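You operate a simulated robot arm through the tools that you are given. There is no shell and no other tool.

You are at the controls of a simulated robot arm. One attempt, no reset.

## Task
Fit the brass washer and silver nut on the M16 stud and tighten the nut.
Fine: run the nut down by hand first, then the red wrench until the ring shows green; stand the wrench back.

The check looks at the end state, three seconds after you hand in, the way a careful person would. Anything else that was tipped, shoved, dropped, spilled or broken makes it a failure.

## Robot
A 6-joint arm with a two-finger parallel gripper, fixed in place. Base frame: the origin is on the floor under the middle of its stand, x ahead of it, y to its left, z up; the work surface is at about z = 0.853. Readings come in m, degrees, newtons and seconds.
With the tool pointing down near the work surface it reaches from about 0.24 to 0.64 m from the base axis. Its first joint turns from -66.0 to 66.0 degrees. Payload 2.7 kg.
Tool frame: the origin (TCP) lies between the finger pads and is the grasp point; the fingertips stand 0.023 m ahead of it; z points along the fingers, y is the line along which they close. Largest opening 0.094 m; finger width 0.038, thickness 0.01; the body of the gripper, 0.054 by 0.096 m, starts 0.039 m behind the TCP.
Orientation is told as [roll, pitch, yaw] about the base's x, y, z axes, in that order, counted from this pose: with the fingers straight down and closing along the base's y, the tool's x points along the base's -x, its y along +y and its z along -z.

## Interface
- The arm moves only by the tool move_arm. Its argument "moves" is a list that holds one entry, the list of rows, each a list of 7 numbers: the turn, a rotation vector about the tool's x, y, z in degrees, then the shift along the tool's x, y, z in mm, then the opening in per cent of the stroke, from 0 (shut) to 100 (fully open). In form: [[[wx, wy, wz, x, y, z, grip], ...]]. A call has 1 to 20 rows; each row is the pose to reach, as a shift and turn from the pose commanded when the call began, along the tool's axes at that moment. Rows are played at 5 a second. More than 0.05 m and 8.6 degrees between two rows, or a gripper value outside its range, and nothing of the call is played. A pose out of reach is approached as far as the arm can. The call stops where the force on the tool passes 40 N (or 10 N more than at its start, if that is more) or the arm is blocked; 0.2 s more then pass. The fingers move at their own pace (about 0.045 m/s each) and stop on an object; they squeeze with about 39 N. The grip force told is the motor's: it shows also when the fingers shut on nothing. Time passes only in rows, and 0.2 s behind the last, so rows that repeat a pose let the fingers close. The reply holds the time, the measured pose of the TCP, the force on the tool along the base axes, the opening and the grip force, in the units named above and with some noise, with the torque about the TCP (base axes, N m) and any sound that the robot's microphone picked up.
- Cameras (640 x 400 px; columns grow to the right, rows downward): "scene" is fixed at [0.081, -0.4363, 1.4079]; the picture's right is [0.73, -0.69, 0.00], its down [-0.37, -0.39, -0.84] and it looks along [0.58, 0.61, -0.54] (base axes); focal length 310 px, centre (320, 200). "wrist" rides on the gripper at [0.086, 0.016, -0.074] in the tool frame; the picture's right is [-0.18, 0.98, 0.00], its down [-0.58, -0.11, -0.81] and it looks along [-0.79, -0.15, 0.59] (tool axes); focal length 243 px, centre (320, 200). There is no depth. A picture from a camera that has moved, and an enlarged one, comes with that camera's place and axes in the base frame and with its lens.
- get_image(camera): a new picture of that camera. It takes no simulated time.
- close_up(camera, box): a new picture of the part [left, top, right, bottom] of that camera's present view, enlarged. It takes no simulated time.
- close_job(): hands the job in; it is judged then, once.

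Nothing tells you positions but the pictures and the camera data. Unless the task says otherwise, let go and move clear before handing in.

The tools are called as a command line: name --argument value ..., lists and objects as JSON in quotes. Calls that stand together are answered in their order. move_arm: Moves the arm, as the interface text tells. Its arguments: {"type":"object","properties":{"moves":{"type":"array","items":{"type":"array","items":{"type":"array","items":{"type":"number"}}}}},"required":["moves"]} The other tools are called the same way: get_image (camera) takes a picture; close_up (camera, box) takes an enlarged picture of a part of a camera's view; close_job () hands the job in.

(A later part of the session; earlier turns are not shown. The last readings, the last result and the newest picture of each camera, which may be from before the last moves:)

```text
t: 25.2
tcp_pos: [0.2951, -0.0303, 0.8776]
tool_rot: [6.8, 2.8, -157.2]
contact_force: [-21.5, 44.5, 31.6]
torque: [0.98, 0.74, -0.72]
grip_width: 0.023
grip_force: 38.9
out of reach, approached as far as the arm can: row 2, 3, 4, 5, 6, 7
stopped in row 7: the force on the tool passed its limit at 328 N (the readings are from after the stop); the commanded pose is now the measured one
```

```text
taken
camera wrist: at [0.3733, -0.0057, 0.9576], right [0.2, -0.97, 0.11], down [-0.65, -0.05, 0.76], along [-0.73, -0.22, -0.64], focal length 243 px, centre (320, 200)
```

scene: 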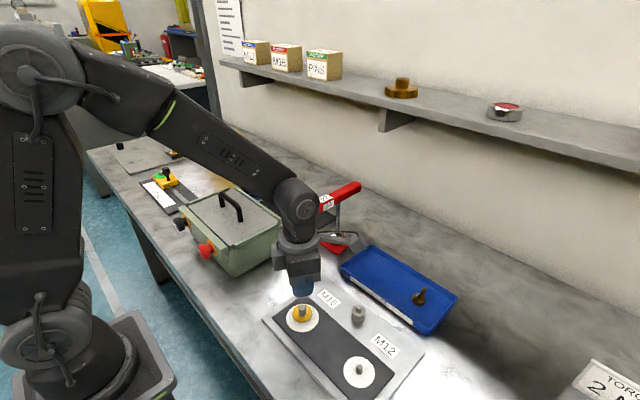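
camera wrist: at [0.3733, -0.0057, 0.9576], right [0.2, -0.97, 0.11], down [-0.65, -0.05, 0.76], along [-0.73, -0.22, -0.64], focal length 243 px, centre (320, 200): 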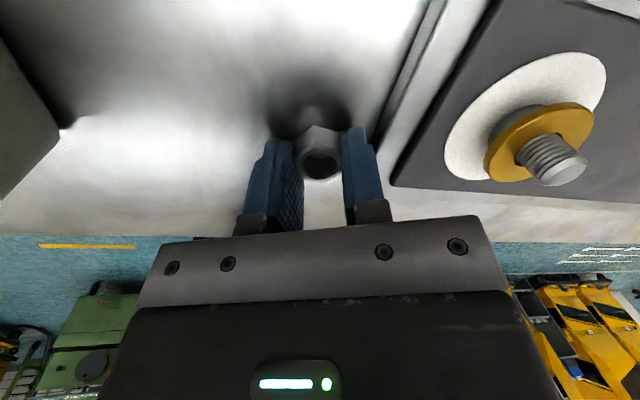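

That went wrong: past about 155 degrees of yaw the joint limit made the arm swing off and press on the bench. I check what the scene looks like before moving anything.

get_image --camera "scene"

close_up --camera "scene" --box '[180, 180, 380, 330]'

close_up --camera "wrist" --box '[220, 80, 420, 220]'

```text
taken
```

scene: 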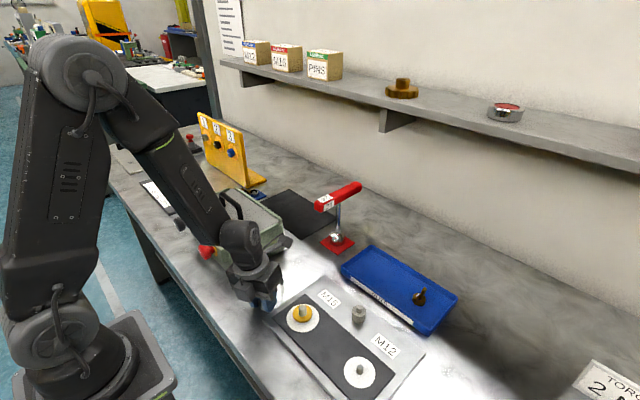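

```text
2.67 times, centred on (280, 255) of scene
camera zoom: at [0.0802, -0.4351, 1.4083], right [0.73, -0.69, 0.0], down [-0.37, -0.39, -0.84], along [0.58, 0.61, -0.54], focal length 827 px, centre (427, 53)
```

zoom: 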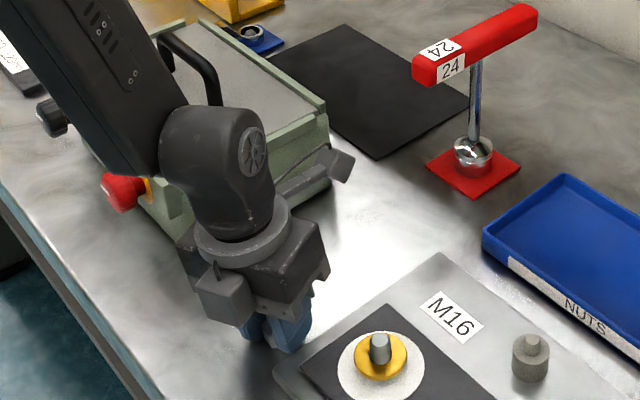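

```text
2.86 times, centred on (320, 150) of wrist
camera zoom: at [0.3733, -0.0057, 0.9576], right [0.2, -0.97, 0.11], down [-0.65, -0.05, 0.76], along [-0.73, -0.22, -0.64], focal length 693 px, centre (320, 343)
```

zoom: 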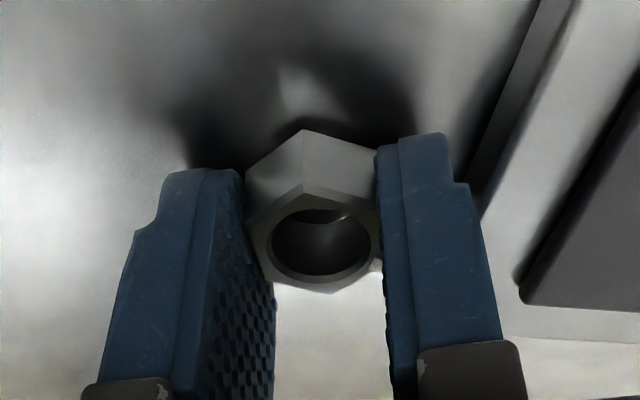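

Nothing else seems to have shifted: plate, studs, wrench and box are where they were, and the nut is still in the fingers. I lift off along the tool axis while turning back from the joint limit.

move_arm --moves '[[[0, 0, 2, 0, 0, -6, 12], [0, 0, 6, 0, 0, -18, 12], [0, 0, 12, 0, 0, -35, 12], [0, 0, 18, 0, 0, -55, 12]]]'

get_image --camera "scene"

```text
t: 26.2
tcp_pos: [0.2909, -0.0288, 0.9312]
tool_rot: [5.8, 4.7, -175.2]
contact_force: [0.3, -0.5, -0.9]
torque: [0.04, 0.01, 0.03]
grip_width: 0.0232
grip_force: 39.3
```

```text
taken
```

scene: 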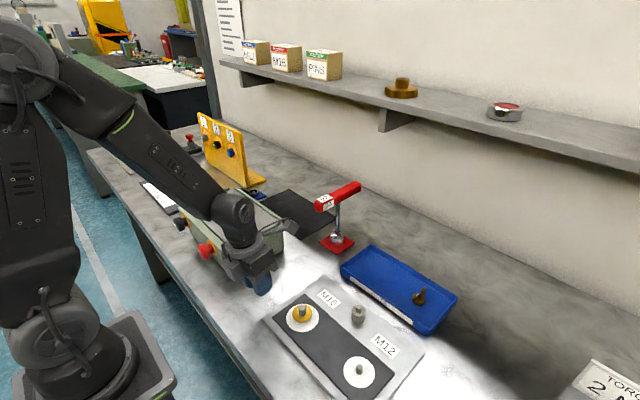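

Free of contact now. I turn back further from the limit and rise, keeping the tilt for the moment.

move_arm --moves '[[[0, 0, 8, 0, 0, -10, 12], [0, 0, 16, 0, 0, -22, 12], [0, 0, 24, 0, 0, -34, 12], [0, 0, 32, 0, 0, -46, 12], [0, 0, 40, 0, 0, -50, 12]]]'

```text
t: 27.4
tcp_pos: [0.2858, -0.0242, 0.9802]
tool_rot: [1.3, 7.1, 144.5]
contact_force: [-0.2, 0.8, -0.6]
torque: [0.0, -0.03, 0.01]
grip_width: 0.0232
grip_force: 39.1
```

move_arm --moves '[[[0.6, -3.5, 0, 0, 0, 0, 12], [1.3, -7.1, 0, 0, 0, 0, 12], [1.3, -7.1, 0, 0, 0, 0, 12]]]'

get_image --camera "wrist"

get_image --camera "scene"

```text
t: 28.2
tcp_pos: [0.2865, -0.0243, 0.9797]
tool_rot: [0.0, 0.0, 144.6]
contact_force: [-1.5, 0.1, -0.3]
torque: [0.01, 0.04, 0.01]
grip_width: 0.0233
grip_force: 39.1
```

```text
taken
camera wrist: at [0.3468, -0.0872, 1.0557], right [-0.72, -0.69, 0.0], down [-0.41, 0.43, 0.81], along [-0.56, 0.58, -0.59], focal length 243 px, centre (320, 200)
```

wrist: 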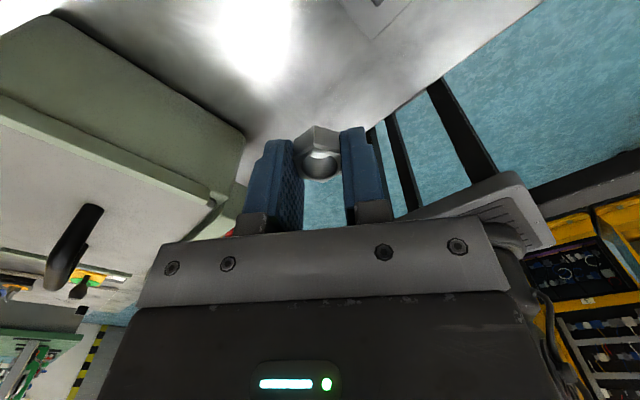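

```text
taken
```

scene: 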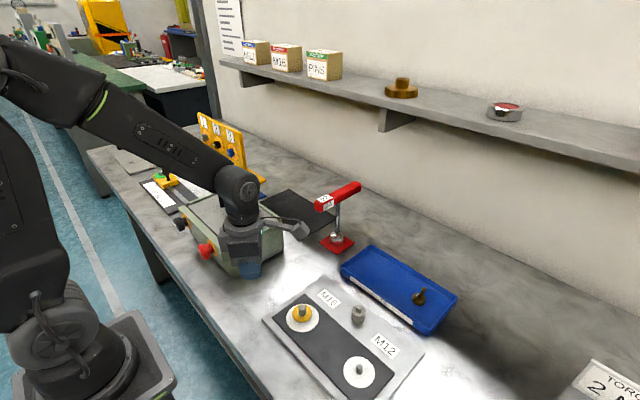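

The tool is level again at yaw 145 and nothing was disturbed. I check the nut in the fingers and then go back above the stud, staying away from the joint limit.

move_arm --moves '[[[0, 0, 3, 18, 10, 0, 12], [0, 0, 6, 37, 21, 0, 12], [0, 0, 9, 55, 31, 0, 12], [0, 0, 12, 74, 41, 0, 12], [0, 0, 14.6, 91.8, 51.5, 0, 12], [0, 0, 14.6, 91.8, 51.5, 0, 12]]]'

get_image --camera "wrist"

close_up --camera "wrist" --box '[240, 100, 400, 220]'

close_up --camera "scene" --box '[230, 230, 370, 350]'

```text
t: 29.6
tcp_pos: [0.3326, -0.1193, 0.9811]
tool_rot: [0.0, 0.2, 129.9]
contact_force: [-0.3, 0.3, 0.1]
torque: [0.02, -0.02, 0.0]
grip_width: 0.0231
grip_force: 38.8
```

```text
taken
camera wrist: at [0.3744, -0.1953, 1.0568], right [-0.87, -0.49, 0.0], down [-0.29, 0.52, 0.8], along [-0.39, 0.7, -0.59], focal length 243 px, centre (320, 200)
```

wrist: 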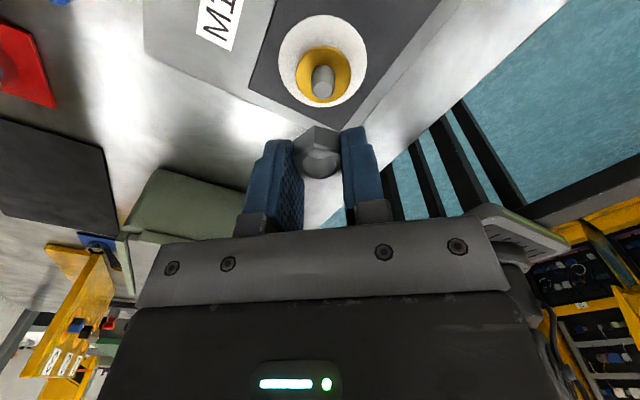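

```text
3.33 times, centred on (320, 160) of wrist
camera zoom: at [0.3744, -0.1953, 1.0568], right [-0.87, -0.49, 0.0], down [-0.29, 0.52, 0.8], along [-0.39, 0.7, -0.59], focal length 809 px, centre (320, 333)
```

zoom: 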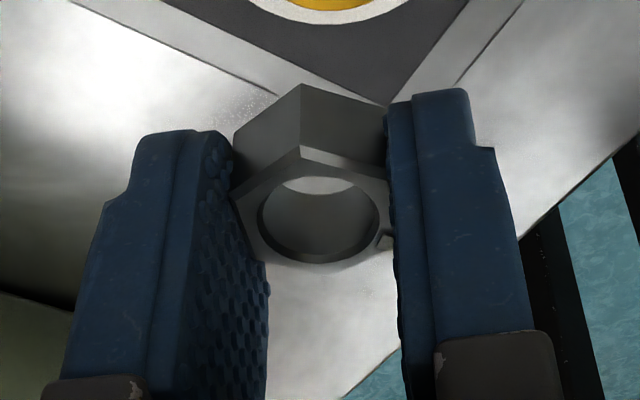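

```text
3.33 times, centred on (300, 290) of scene
camera zoom: at [0.081, -0.4363, 1.4079], right [0.73, -0.69, 0.0], down [-0.37, -0.39, -0.84], along [0.58, 0.61, -0.54], focal length 1034 px, centre (387, -100)
```

zoom: 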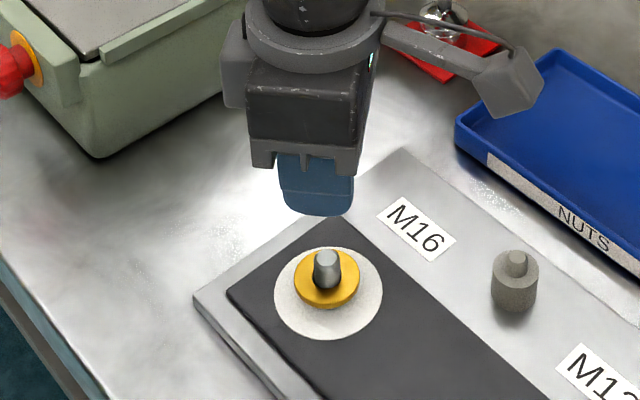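

The nut slid up about 2 mm in the grip but is otherwise held squarely. Before threading I test the other end of the turning range in free air, carefully.

move_arm --moves '[[[0, 0, 8.5, 0, 0, 0, 12], [0, 0, 17, 0, 0, 0, 12], [0, 0, 25.5, 0, 0, 0, 12], [0, 0, 34, 0, 0, 0, 12], [0, 0, 42.5, 0, 0, 0, 12], [0, 0, 51, 0, 0, 0, 12], [0, 0, 59.5, 0, 0, 0, 12], [0, 0, 68, 0, 0, 0, 12], [0, 0, 76.5, 0, 0, 0, 12], [0, 0, 85, 0, 0, 0, 12], [0, 0, 93.5, 0, 0, 0, 12], [0, 0, 102, 0, 0, 0, 12], [0, 0, 110.5, 0, 0, 0, 12], [0, 0, 119, 0, 0, 0, 12], [0, 0, 127.5, 0, 0, 0, 12], [0, 0, 136, 0, 0, 0, 12], [0, 0, 144.5, 0, 0, 0, 12], [0, 0, 153, 0, 0, 0, 12], [0, 0, 161.5, 0, 0, 0, 12], [0, 0, 170, 0, 0, 0, 12]]]'

get_image --camera "wrist"

get_image --camera "scene"

```text
t: 33.8
tcp_pos: [0.3318, -0.1198, 0.9806]
tool_rot: [-0.1, -0.1, -40.2]
contact_force: [0.8, -0.1, 0.3]
torque: [0.0, 0.0, -0.03]
grip_width: 0.0233
grip_force: 38.6
```

```text
taken
camera wrist: at [0.2755, -0.051, 1.0555], right [0.77, 0.63, 0.0], down [0.37, -0.46, 0.81], along [0.51, -0.63, -0.59], focal length 243 px, centre (320, 200)
```

wrist: 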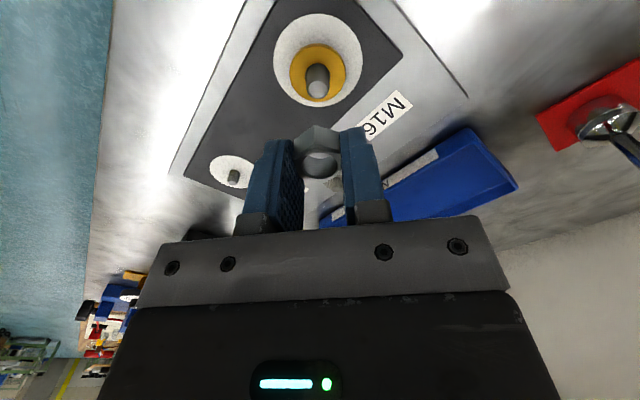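

```text
taken
```

scene: 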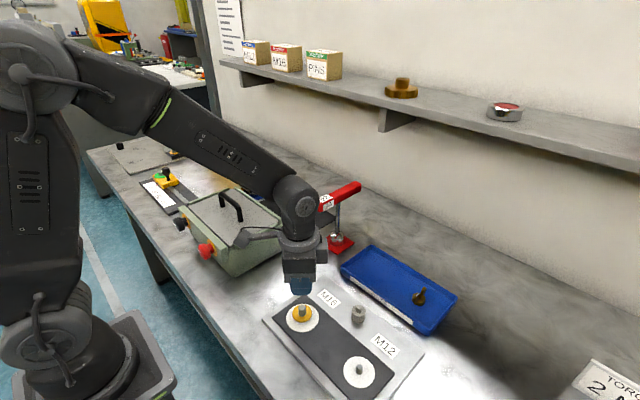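

move_arm --moves '[[[0, 0, 8.5, 0, 0, 0, 12], [0, 0, 17, 0, 0, 0, 12], [0, 0, 25.5, 0, 0, 0, 12], [0, 0, 34, 0, 0, 0, 12], [0, 0, 42.5, 0, 0, 0, 12], [0, 0, 51, 0, 0, 0, 12], [0, 0, 59.5, 0, 0, 0, 12], [0, 0, 68, 0, 0, 0, 12], [0, 0, 76.5, 0, 0, 0, 12], [0, 0, 85, 0, 0, 0, 12], [0, 0, 93.5, 0, 0, 0, 12], [0, 0, 100, 0, 0, 0, 12]]]'

```text
t: 36.4
tcp_pos: [0.3328, -0.1183, 0.9795]
tool_rot: [0.0, 0.0, -140.2]
contact_force: [0.5, 1.5, 0.4]
torque: [0.04, -0.01, 0.03]
grip_width: 0.0233
grip_force: 38.5
```

move_arm --moves '[[[0, 0, 8, 0, 0, 0, 12], [0, 0, 16, 0, 0, 0, 12]]]'

close_up --camera "wrist" --box '[240, 20, 400, 220]'

```text
t: 37.0
tcp_pos: [0.3307, -0.1184, 0.9803]
tool_rot: [0.1, 0.2, -156.1]
contact_force: [-0.7, 0.4, -0.9]
torque: [0.04, 0.01, 0.02]
grip_width: 0.023
grip_force: 38.6
```

```text
2.00 times, centred on (320, 120) of wrist
camera zoom: at [0.4166, -0.0986, 1.0561], right [0.23, -0.97, 0.0], down [-0.58, -0.13, 0.81], along [-0.78, -0.19, -0.59], focal length 485 px, centre (320, 360)
```

zoom: 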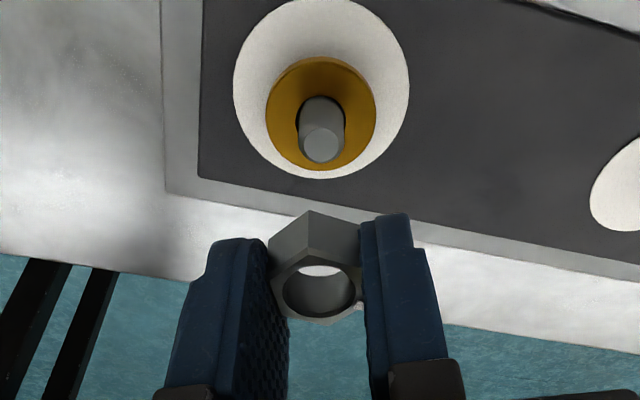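

The turning range at the stud is about -156 to +150 degrees of yaw, nearly a full turn. I turn back to the counter-clockwise end before lowering the nut on the stud.

move_arm --moves '[[[0, 0, -8.5, 0, 0, 0, 12], [0, 0, -17, 0, 0, 0, 12], [0, 0, -25.5, 0, 0, 0, 12], [0, 0, -34, 0, 0, 0, 12], [0, 0, -42.5, 0, 0, 0, 12], [0, 0, -51, 0, 0, 0, 12], [0, 0, -59.5, 0, 0, 0, 12], [0, 0, -68, 0, 0, 0, 12], [0, 0, -76.5, 0, 0, 0, 12], [0, 0, -85, 0, 0, 0, 12], [0, 0, -93.5, 0, 0, 0, 12], [0, 0, -102, 0, 0, 0, 12], [0, 0, -110.5, 0, 0, 0, 12], [0, 0, -119, 0, 0, 0, 12], [0, 0, -127.5, 0, 0, 0, 12], [0, 0, -136, 0, 0, 0, 12], [0, 0, -144.5, 0, 0, 0, 12], [0, 0, -153, 0, 0, 0, 12], [0, 0, -161.5, 0, 0, 0, 12], [0, 0, -170, 0, 0, 0, 12]]]'

move_arm --moves '[[[0, 0, -8.5, 0, 0, 0, 12], [0, 0, -17, 0, 0, 0, 12], [0, 0, -25.5, 0, 0, 0, 12], [0, 0, -34, 0, 0, 0, 12], [0, 0, -42.5, 0, 0, 0, 12], [0, 0, -51, 0, 0, 0, 12], [0, 0, -59.5, 0, 0, 0, 12], [0, 0, -68, 0, 0, 0, 12], [0, 0, -76.5, 0, 0, 0, 12], [0, 0, -85, 0, 0, 0, 12], [0, 0, -93.5, 0, 0, 0, 12], [0, 0, -102, 0, 0, 0, 12], [0, 0, -110.5, 0, 0, 0, 12], [0, 0, -119, 0, 0, 0, 12], [0, 0, -126, 0, 0, 0, 12], [0, 0, -126, 0, 0, 0, 12]]]'

close_up --camera "wrist" --box '[240, 20, 400, 220]'

close_up --camera "scene" --box '[260, 250, 350, 340]'

```text
t: 41.2
tcp_pos: [0.3307, -0.1193, 0.9806]
tool_rot: [-0.2, -0.1, 14.1]
contact_force: [0.8, 0.2, -0.6]
torque: [-0.01, 0.01, 0.0]
grip_width: 0.0232
grip_force: 39.0
```

```text
t: 44.6
tcp_pos: [0.3309, -0.1201, 0.9805]
tool_rot: [0.0, 0.2, 140.1]
contact_force: [0.2, -0.7, -0.7]
torque: [0.01, 0.0, -0.01]
grip_width: 0.023
grip_force: 39.1
```

```text
2.00 times, centred on (320, 120) of wrist
camera zoom: at [0.3869, -0.1872, 1.0564], right [-0.77, -0.64, 0.0], down [-0.38, 0.46, 0.8], along [-0.51, 0.62, -0.59], focal length 485 px, centre (320, 360)
```

zoom: 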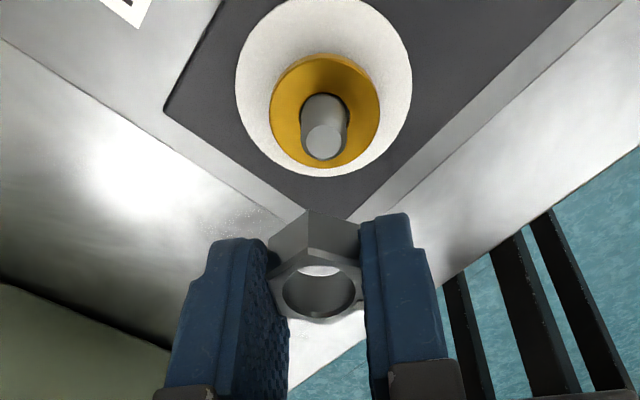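

```text
4.44 times, centred on (305, 295) of scene
camera zoom: at [0.081, -0.4363, 1.4079], right [0.73, -0.69, 0.0], down [-0.37, -0.39, -0.84], along [0.58, 0.61, -0.54], focal length 1379 px, centre (387, -222)
```

zoom: 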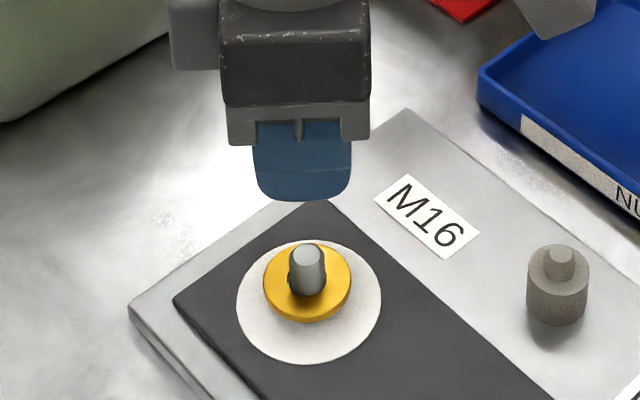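

I lower the nut to about 5 mm above the stud top, with a 1 mm correction, and check alignment in both cameras.

move_arm --moves '[[[0, 0, 0, -0.5, 0.4, 15, 12], [0, 0, 0, -0.9, 0.8, 32, 12], [0, 0, 0, -0.9, 0.8, 48, 12], [0, 0, 0, -0.9, 0.8, 52, 12], [0, 0, 0, -0.9, 0.8, 52, 12]]]'

close_up --camera "wrist" --box '[270, 100, 370, 200]'

close_up --camera "scene" --box '[270, 270, 340, 330]'

```text
t: 45.8
tcp_pos: [0.3296, -0.1202, 0.9282]
tool_rot: [0.0, 0.3, 140.0]
contact_force: [0.4, 0.2, -0.4]
torque: [-0.01, -0.02, -0.03]
grip_width: 0.023
grip_force: 38.9
```

```text
4.00 times, centred on (320, 150) of wrist
camera zoom: at [0.3855, -0.1871, 1.0041], right [-0.77, -0.63, 0.0], down [-0.38, 0.46, 0.8], along [-0.51, 0.62, -0.59], focal length 970 px, centre (320, 400)
```

zoom: 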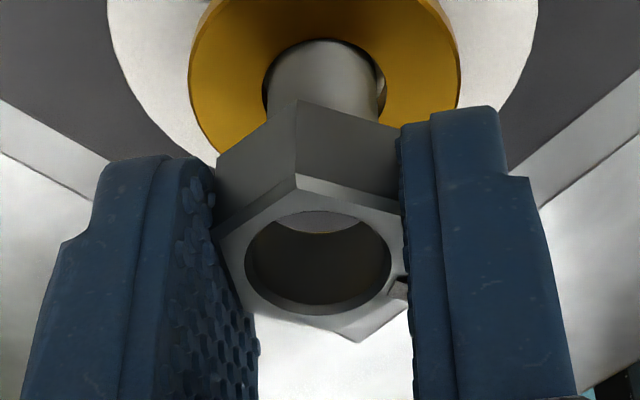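

```text
6.67 times, centred on (305, 300) of scene
camera zoom: at [0.081, -0.4363, 1.4079], right [0.73, -0.69, 0.0], down [-0.37, -0.39, -0.84], along [0.58, 0.61, -0.54], focal length 2068 px, centre (420, -467)
```

zoom: 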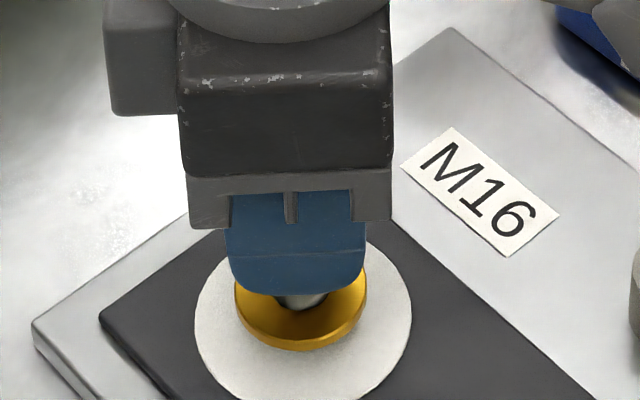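

close_up --camera "wrist" --box '[300, 115, 350, 185]'

close_up --camera "scene" --box '[285, 295, 325, 325]'

```text
5.71 times, centred on (325, 150) of wrist
camera zoom: at [0.3855, -0.1871, 1.0041], right [-0.77, -0.63, 0.0], down [-0.38, 0.46, 0.8], along [-0.51, 0.62, -0.59], focal length 1386 px, centre (291, 486)
```

zoom: 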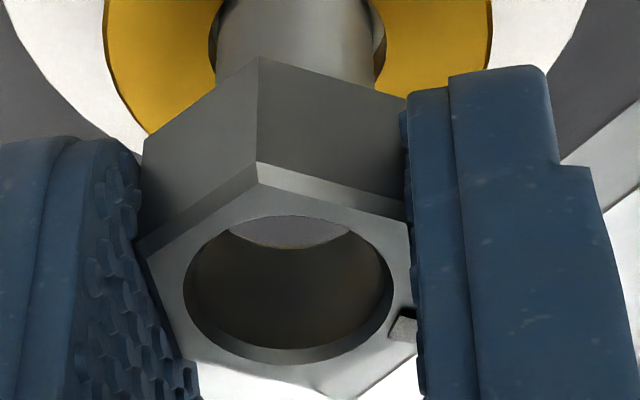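

```text
13.33 times, centred on (305, 310) of scene
camera zoom: at [0.081, -0.4363, 1.4079], right [0.73, -0.69, 0.0], down [-0.37, -0.39, -0.84], along [0.58, 0.61, -0.54], focal length 4137 px, centre (520, -1267)
```

zoom: 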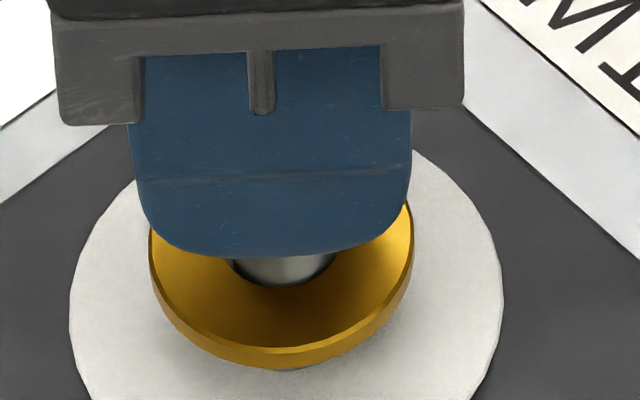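

From several views the stud axis is within about 1 mm of the nut axis. I correct 0.7 mm sideways and lower gently while watching the force.

move_arm --moves '[[[0, 0, 0, 0, 0.7, 2, 12], [0, 0, 0, 0, 0.7, 4, 12], [0, 0, 0, 0, 0.7, 5, 12], [0, 0, 0, 0, 0.7, 6, 12], [0, 0, 0, 0, 0.7, 7, 12]]]'

close_up --camera "wrist" --box '[270, 100, 370, 200]'

close_up --camera "scene" --box '[270, 270, 340, 330]'

```text
t: 47.0
tcp_pos: [0.3297, -0.1199, 0.9216]
tool_rot: [0.0, 0.0, 140.0]
contact_force: [-0.8, -0.2, -1.2]
torque: [-0.03, 0.0, 0.01]
grip_width: 0.0231
grip_force: 38.7
```

```text
4.00 times, centred on (320, 150) of wrist
camera zoom: at [0.3851, -0.1878, 0.997], right [-0.77, -0.63, 0.0], down [-0.38, 0.46, 0.8], along [-0.51, 0.62, -0.59], focal length 970 px, centre (320, 400)
```

zoom: 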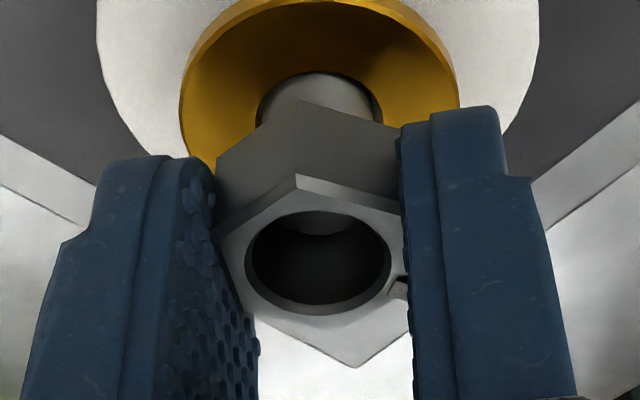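

```text
6.67 times, centred on (305, 300) of scene
camera zoom: at [0.081, -0.4363, 1.4079], right [0.73, -0.69, 0.0], down [-0.37, -0.39, -0.84], along [0.58, 0.61, -0.54], focal length 2068 px, centre (420, -467)
```

zoom: 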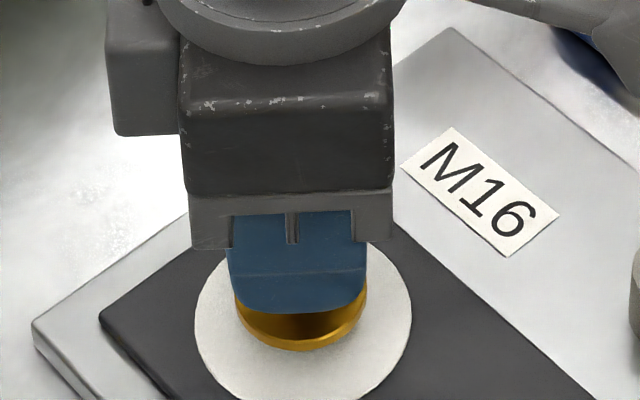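

move_arm --moves '[[[0, 0, 0, 0, 0.2, 1, 12], [0, 0, 0, 0, 0.2, 2, 12], [0, 0, 0, 0, 0.2, 3, 12], [0, 0, 0, 0, 0.2, 4, 12]]]'

close_up --camera "wrist" --box '[270, 100, 370, 200]'

```text
t: 48.0
tcp_pos: [0.3294, -0.1211, 0.9167]
tool_rot: [0.1, 0.2, 139.9]
contact_force: [0.0, 0.4, -0.1]
torque: [0.03, 0.01, 0.02]
grip_width: 0.0232
grip_force: 39.0
```

```text
4.00 times, centred on (320, 150) of wrist
camera zoom: at [0.385, -0.188, 0.9929], right [-0.77, -0.63, 0.0], down [-0.38, 0.46, 0.8], along [-0.51, 0.62, -0.59], focal length 970 px, centre (320, 400)
```

zoom: 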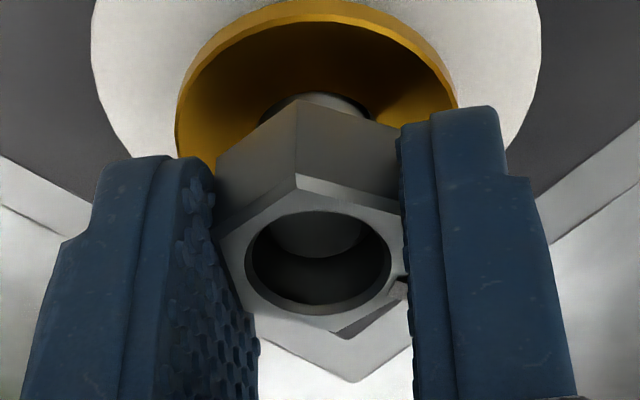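

The stud top shows inside the bore and there is still no contact. I keep lowering in small steps.

move_arm --moves '[[[0, 0, 0, 0, 0, 1, 12], [0, 0, 0, 0, 0, 2, 12], [0, 0, 0, 0, 0, 3, 12]]]'

close_up --camera "wrist" --box '[270, 100, 370, 200]'

```text
t: 48.8
tcp_pos: [0.3295, -0.1187, 0.9159]
tool_rot: [0.0, 0.2, 139.9]
contact_force: [-8.3, 15.9, 15.8]
torque: [0.25, 0.02, -0.08]
grip_width: 0.0232
grip_force: 39.1
```

```text
4.00 times, centred on (320, 150) of wrist
camera zoom: at [0.3846, -0.187, 0.9904], right [-0.77, -0.63, 0.0], down [-0.38, 0.46, 0.81], along [-0.51, 0.62, -0.59], focal length 970 px, centre (320, 400)
```

zoom: 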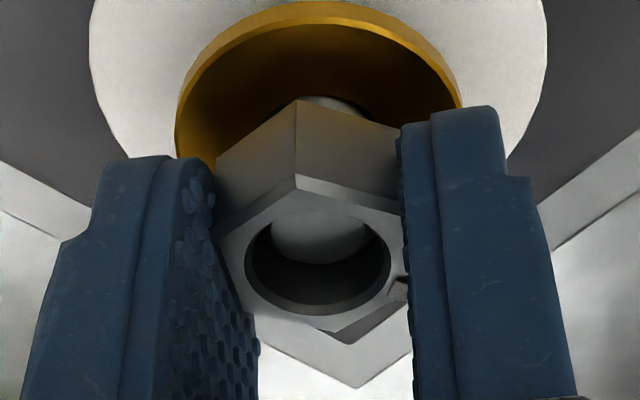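

The contact force pushes the nut forward in the tool view, so the stud sits 1–2 mm further that way. I ease off and shift accordingly, then lower again.

move_arm --moves '[[[0, 0, 0, -0.8, -0.2, -1.5, 12], [0, 0, 0, -1.6, -0.4, -1.5, 12], [0, 0, 0, -1.6, -0.4, -0.5, 12], [0, 0, 0, -1.6, -0.4, 0, 12]]]'

close_up --camera "wrist" --box '[270, 100, 370, 200]'

```text
t: 49.8
tcp_pos: [0.3283, -0.1187, 0.9155]
tool_rot: [0.0, 0.2, 140.0]
contact_force: [-2.5, 1.4, 4.8]
torque: [-0.05, -0.05, 0.02]
grip_width: 0.0232
grip_force: 39.0
```

```text
4.00 times, centred on (320, 150) of wrist
camera zoom: at [0.3845, -0.1868, 0.9909], right [-0.77, -0.63, 0.0], down [-0.38, 0.46, 0.8], along [-0.51, 0.62, -0.59], focal length 970 px, centre (320, 400)
```

zoom: 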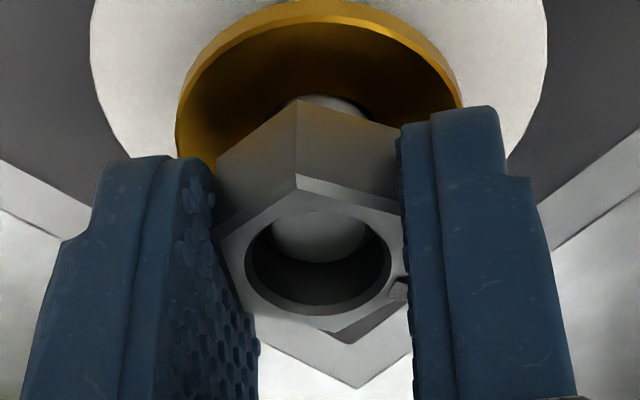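

move_arm --moves '[[[0, 0, 0, -0.3, 0, 0.6, 12], [0, 0, 0, -0.3, 0, 1.2, 12]]]'

```text
t: 50.4
tcp_pos: [0.3285, -0.1195, 0.9143]
tool_rot: [0.0, 0.3, 140.0]
contact_force: [-6.9, -2.8, 24.6]
torque: [-0.17, 0.07, -0.05]
grip_width: 0.0231
grip_force: 39.1
```

The nut now bears axially on the thread start (25 N). I ease the push and begin turning clockwise, following the thread down slowly.

move_arm --moves '[[[0, 0, 0, -0.2, 0.3, -0.5, 12], [0, 0, 8.5, -0.2, 0.3, -0.4, 12], [0, 0, 17, -0.2, 0.2, -0.35, 12], [0, 0, 25.5, -0.1, 0.1, -0.3, 12], [0, 0, 34, -0.1, 0.0, -0.25, 12], [0, 0, 42.5, 0, -0.1, -0.2, 12]]]'

close_up --camera "wrist" --box '[270, 100, 370, 200]'

close_up --camera "scene" --box '[270, 270, 340, 330]'

```text
t: 51.8
tcp_pos: [0.3301, -0.1182, 0.9126]
tool_rot: [-0.2, 0.1, 97.3]
contact_force: [12.4, -6.4, 6.0]
torque: [-0.32, -0.3, -0.02]
grip_width: 0.0231
grip_force: 39.1
```

```text
4.00 times, centred on (320, 150) of wrist
camera zoom: at [0.3241, -0.2062, 0.9891], right [-1.0, 0.06, 0.0], down [0.03, 0.59, 0.81], along [0.05, 0.8, -0.59], focal length 970 px, centre (320, 400)
```

zoom: 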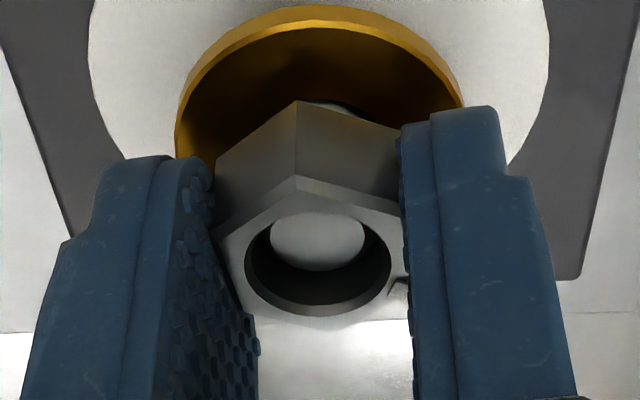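

```text
6.67 times, centred on (305, 300) of scene
camera zoom: at [0.0813, -0.4364, 1.4078], right [0.73, -0.69, 0.0], down [-0.37, -0.39, -0.84], along [0.58, 0.61, -0.54], focal length 2068 px, centre (420, -467)
```

zoom: 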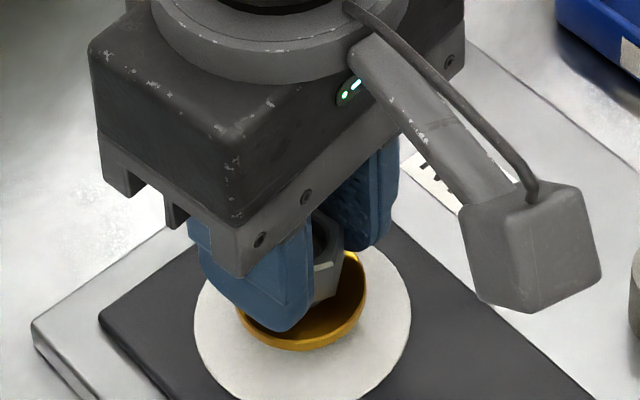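

The lateral force has grown with the turn because the nut is not exactly centred in the grip. I correct about 1 mm to null it and measure the response.

move_arm --moves '[[[0, 0, 0, 0.3, -0.5, 0, 12], [0, 0, 0, 0.6, -0.9, 0, 12], [0, 0, 0, 0.6, -0.9, 0, 12]]]'

```text
t: 52.6
tcp_pos: [0.3299, -0.1191, 0.9136]
tool_rot: [-0.1, 0.2, 97.5]
contact_force: [7.0, -2.9, 9.9]
torque: [-0.2, -0.15, -0.02]
grip_width: 0.023
grip_force: 39.1
```

move_arm --moves '[[[0, 0, 0, 0.3, -0.5, 0, 12], [0, 0, 0, 0.6, -1.0, 0, 12], [0, 0, 0, 0.6, -1.0, 0, 12]]]'

close_up --camera "wrist" --box '[270, 100, 370, 200]'

```text
t: 53.4
tcp_pos: [0.3291, -0.1182, 0.9133]
tool_rot: [0.0, 0.0, 97.4]
contact_force: [-1.9, 5.7, 15.9]
torque: [-0.05, 0.0, -0.05]
grip_width: 0.0231
grip_force: 38.9
```

```text
4.00 times, centred on (320, 150) of wrist
camera zoom: at [0.3249, -0.2063, 0.9887], right [-1.0, 0.06, 0.0], down [0.03, 0.59, 0.81], along [0.04, 0.8, -0.59], focal length 970 px, centre (320, 400)
```

zoom: 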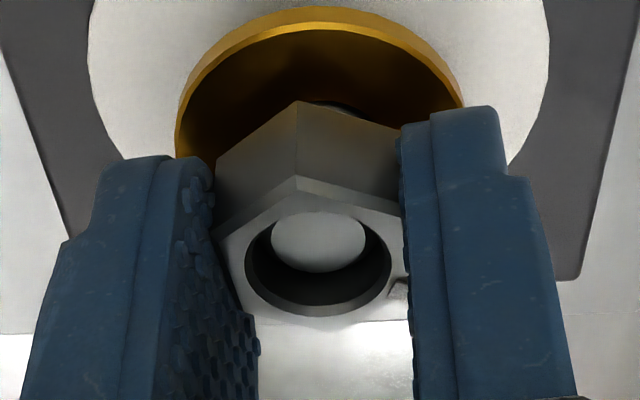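

The lateral force is nearly nulled. I continue turning clockwise in steps, compensating for the nut's 1 mm offset in the grip, and check that it advances.

move_arm --moves '[[[0, 0, 8.5, 0, -0.15, 0.05, 12], [0, 0, 17, 0, -0.3, 0.1, 12], [0, 0, 25.5, 0, -0.46, 0.14, 12], [0, 0, 34, 0, -0.61, 0.19, 12], [0, 0, 42.5, 0.06, -0.75, 0.24, 12], [0, 0, 51, 0.14, -0.89, 0.28, 12]]]'

close_up --camera "wrist" --box '[270, 100, 370, 200]'

close_up --camera "scene" --box '[270, 270, 340, 330]'

```text
t: 54.8
tcp_pos: [0.3319, -0.1189, 0.9124]
tool_rot: [-0.1, -0.1, 46.4]
contact_force: [-0.9, 8.4, -7.3]
torque: [0.11, 0.14, 0.02]
grip_width: 0.0231
grip_force: 38.8
```

```text
4.00 times, centred on (320, 150) of wrist
camera zoom: at [0.2593, -0.1702, 0.988], right [-0.58, 0.81, 0.0], down [0.48, 0.35, 0.81], along [0.65, 0.47, -0.59], focal length 970 px, centre (320, 400)
```

zoom: 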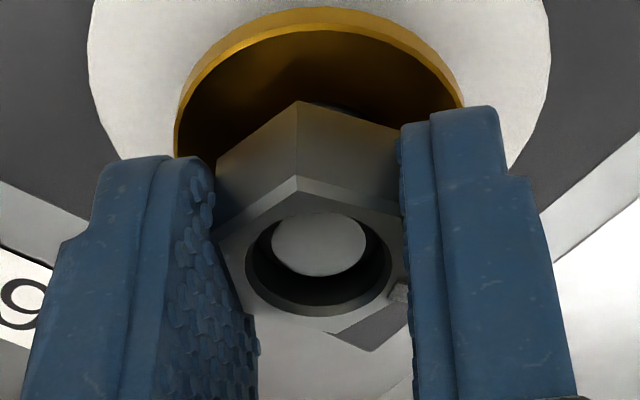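

```text
6.67 times, centred on (305, 300) of scene
camera zoom: at [0.0811, -0.4361, 1.4079], right [0.73, -0.69, 0.0], down [-0.37, -0.39, -0.84], along [0.58, 0.61, -0.54], focal length 2068 px, centre (420, -467)
```

zoom: 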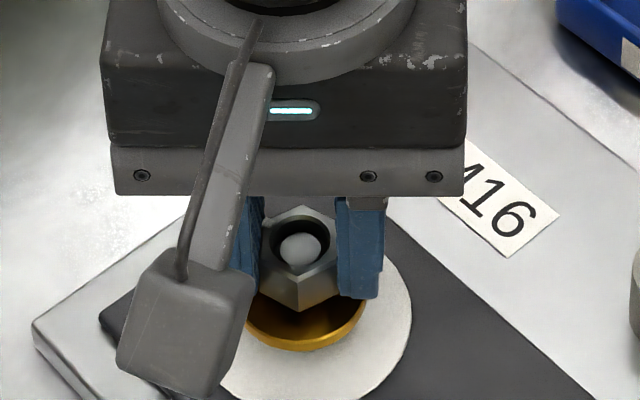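

The nut is now pulling the tool down (-7 N), so the thread has engaged and it advances. I follow with a little more descent and keep turning.

move_arm --moves '[[[0, 0, 8.5, -0.25, 0.1, 0.3, 12], [0, 0, 17, -0.5, 0.18, 0.45, 12], [0, 0, 25.5, -0.5, 0.02, 0.55, 12], [0, 0, 34, -0.5, -0.13, 0.65, 12], [0, 0, 42.5, -0.44, -0.27, 0.75, 12], [0, 0, 51, -0.36, -0.4, 0.85, 12]]]'

close_up --camera "wrist" --box '[270, 100, 370, 200]'

close_up --camera "scene" --box '[270, 270, 340, 330]'

```text
t: 56.2
tcp_pos: [0.3306, -0.119, 0.9116]
tool_rot: [-0.1, 0.0, -4.7]
contact_force: [-6.3, -18.1, -26.6]
torque: [-0.33, 0.2, 0.09]
grip_width: 0.0231
grip_force: 39.2
```

```text
4.00 times, centred on (320, 150) of wrist
camera zoom: at [0.2464, -0.0963, 0.9874], right [0.26, 0.96, 0.0], down [0.57, -0.16, 0.81], along [0.78, -0.21, -0.59], focal length 970 px, centre (320, 400)
```

zoom: 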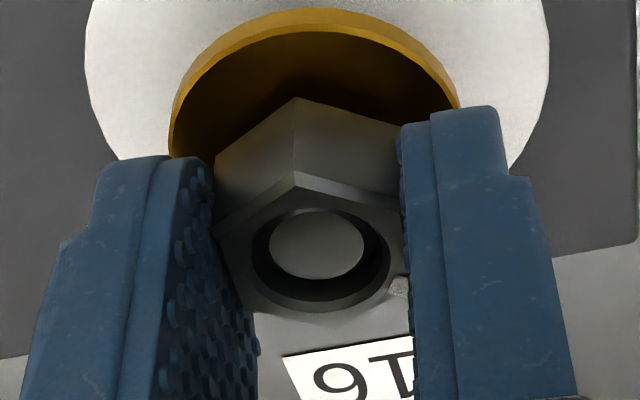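

```text
6.67 times, centred on (305, 300) of scene
camera zoom: at [0.0811, -0.4368, 1.4077], right [0.73, -0.69, 0.0], down [-0.37, -0.39, -0.84], along [0.58, 0.61, -0.54], focal length 2068 px, centre (420, -467)
```

zoom: 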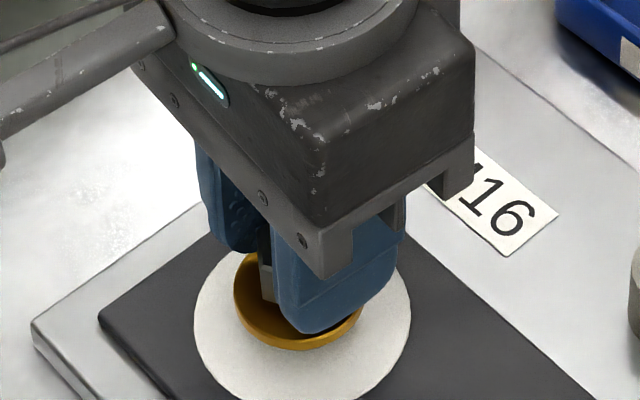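

The nut pulls the tool down and sideways, so I relieve it: lower by about 1.3 mm and shift with the lateral force, without turning.

move_arm --moves '[[[0, 0, 0, 0.3, -0.6, 0.6, 12], [0, 0, 0, 0.6, -1.2, 1.2, 12], [0, 0, 0, 0.6, -1.2, 1.2, 12]]]'

close_up --camera "wrist" --box '[270, 100, 370, 200]'

```text
t: 57.0
tcp_pos: [0.3309, -0.1193, 0.9114]
tool_rot: [0.0, -0.2, -4.5]
contact_force: [-10.0, 0.7, -4.5]
torque: [0.05, 0.44, -0.02]
grip_width: 0.0229
grip_force: 39.5
```

```text
4.00 times, centred on (320, 150) of wrist
camera zoom: at [0.2461, -0.0968, 0.9868], right [0.26, 0.97, 0.0], down [0.57, -0.15, 0.81], along [0.78, -0.21, -0.59], focal length 970 px, centre (320, 400)
```

zoom: 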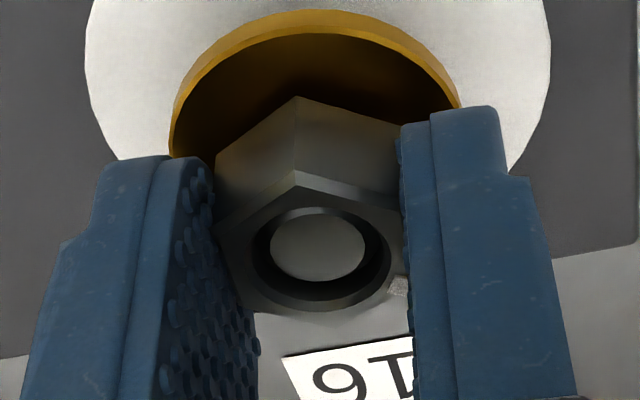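

Forces are down again. I continue the turn in a 51-degree step with about 1 mm descent.

move_arm --moves '[[[0, 0, 8.5, 0.2, -0.15, 0.25, 12], [0, 0, 17, 0.4, -0.3, 0.45, 12], [0, 0, 25.5, 0.45, -0.46, 0.65, 12], [0, 0, 34, 0.5, -0.61, 0.8, 12], [0, 0, 42.5, 0.56, -0.75, 0.95, 12], [0, 0, 51, 0.64, -0.89, 1.1, 12]]]'

close_up --camera "wrist" --box '[270, 100, 370, 200]'

close_up --camera "scene" --box '[270, 270, 340, 330]'

```text
t: 58.4
tcp_pos: [0.3302, -0.1209, 0.9087]
tool_rot: [0.0, -0.2, -55.7]
contact_force: [-2.3, 6.4, -9.1]
torque: [0.31, 0.1, 0.64]
grip_width: 0.0233
grip_force: 39.2
```

```text
4.00 times, centred on (320, 150) of wrist
camera zoom: at [0.295, -0.0405, 0.9849], right [0.91, 0.4, 0.0], down [0.24, -0.54, 0.81], along [0.33, -0.74, -0.59], focal length 970 px, centre (320, 400)
```

zoom: 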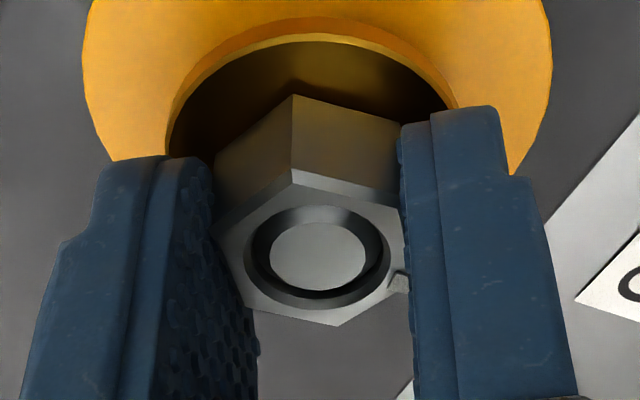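

```text
6.67 times, centred on (305, 300) of scene
camera zoom: at [0.0811, -0.4362, 1.4079], right [0.73, -0.69, 0.0], down [-0.37, -0.39, -0.84], along [0.58, 0.61, -0.54], focal length 2068 px, centre (420, -467)
```

zoom: 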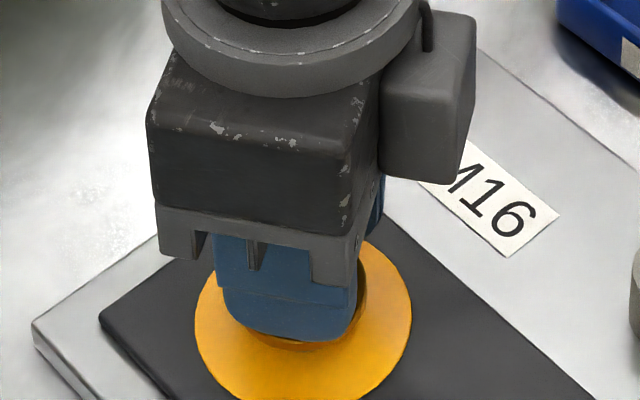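

The white ring has turned amber and the torque rose to 0.64 N m: the nut is run down by hand onto the washer. I let go of the nut and rise clear.

move_arm --moves '[[[0, 0, 0, 0, 0, 0, 25], [0, 0, 0, 0, 0, 0, 38], [0, 0, 0, 0, 0, 0, 45], [0, 0, 0, 0, 0, 0, 45], [0, 0, 0, 0, 0, -8, 45], [0, 0, 0, 0, 0, -30, 45], [0, 0, 0, 0, 0, -60, 45], [0, 0, 0, 0, 0, -90, 45]]]'

get_image --camera "wrist"

close_up --camera "scene" --box '[260, 270, 350, 340]'

close_up --camera "wrist" --box '[270, 10, 370, 110]'

```text
t: 60.2
tcp_pos: [0.3312, -0.1201, 1.0007]
tool_rot: [0.0, -0.1, -55.6]
contact_force: [-0.3, 0.9, 0.2]
torque: [-0.02, 0.01, 0.0]
grip_width: 0.0422
grip_force: 0.1
```

```text
taken
camera wrist: at [0.2939, -0.0403, 1.0757], right [0.91, 0.4, 0.0], down [0.24, -0.54, 0.81], along [0.33, -0.74, -0.59], focal length 243 px, centre (320, 200)
```

wrist: 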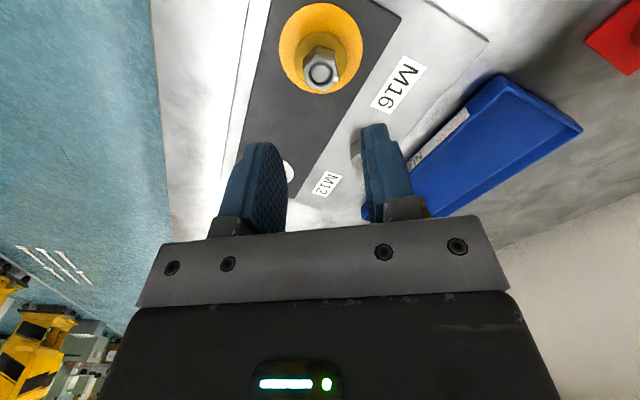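

```text
5.71 times, centred on (305, 305) of scene
camera zoom: at [0.081, -0.4363, 1.4079], right [0.73, -0.69, 0.0], down [-0.37, -0.39, -0.84], along [0.58, 0.61, -0.54], focal length 1773 px, centre (406, -400)
```

zoom: 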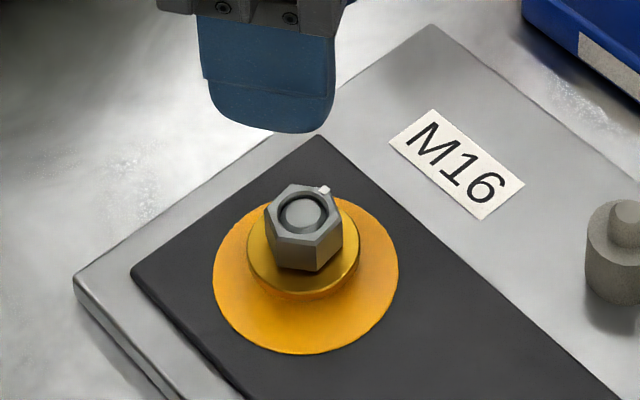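

```text
4.00 times, centred on (320, 60) of wrist
camera zoom: at [0.2939, -0.0403, 1.0757], right [0.91, 0.4, 0.0], down [0.24, -0.54, 0.81], along [0.33, -0.74, -0.59], focal length 970 px, centre (320, 760)
```

zoom: 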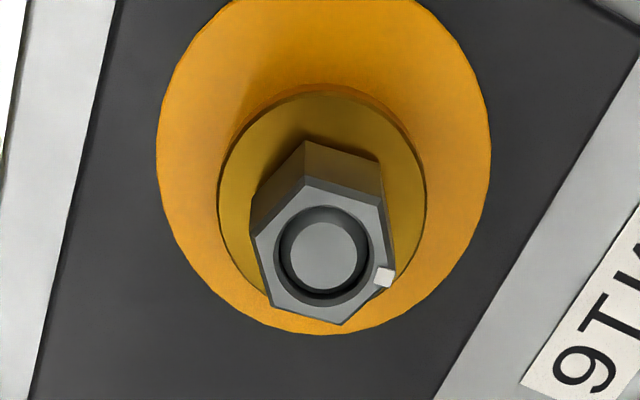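

The nut sits on the washer and the ring is amber. Now I rise, turn back to yaw 0 and look at the red wrench.

move_arm --moves '[[[0, 0, -7, 2.6, 11.6, -12, 60], [0, 0, -14, 5.2, 23.3, -25, 60], [0, 0, -21, 7.9, 35, -37, 60], [0, 0, -28, 10.5, 46.6, -50, 60], [0, 0, -35, 13.1, 58.2, -62, 60], [0, 0, -42, 15.7, 69.9, -75, 60], [0, 0, -49, 18.4, 81.5, -87, 60], [0, 0, -55.6, 21, 93.2, -100, 60], [0, 0, -55.6, 21, 93.2, -100, 60]]]'

get_image --camera "wrist"

close_up --camera "scene" --box '[300, 170, 380, 260]'

```text
t: 62.2
tcp_pos: [0.3958, -0.0498, 1.1005]
tool_rot: [-0.1, -0.2, 0.2]
contact_force: [-0.4, -0.2, -0.5]
torque: [-0.01, -0.01, -0.01]
grip_width: 0.0563
grip_force: 0.1
```

```text
taken
camera wrist: at [0.3082, -0.0341, 1.1755], right [0.18, 0.98, 0.0], down [0.58, -0.11, 0.81], along [0.79, -0.15, -0.59], focal length 243 px, centre (320, 200)
```

wrist: 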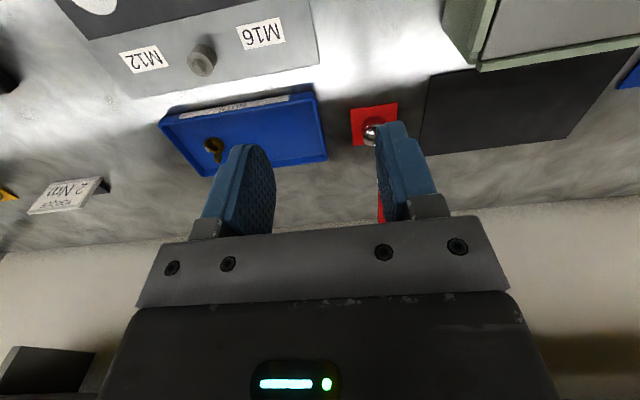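

```text
4.44 times, centred on (340, 215) of scene
camera zoom: at [0.081, -0.4363, 1.4079], right [0.73, -0.69, 0.0], down [-0.37, -0.39, -0.84], along [0.58, 0.61, -0.54], focal length 1379 px, centre (231, 133)
```

zoom: 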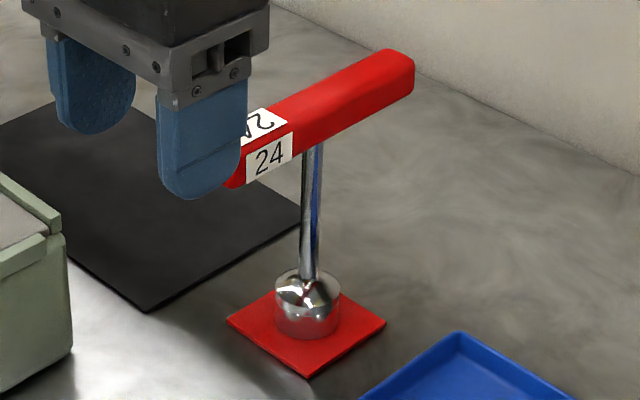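

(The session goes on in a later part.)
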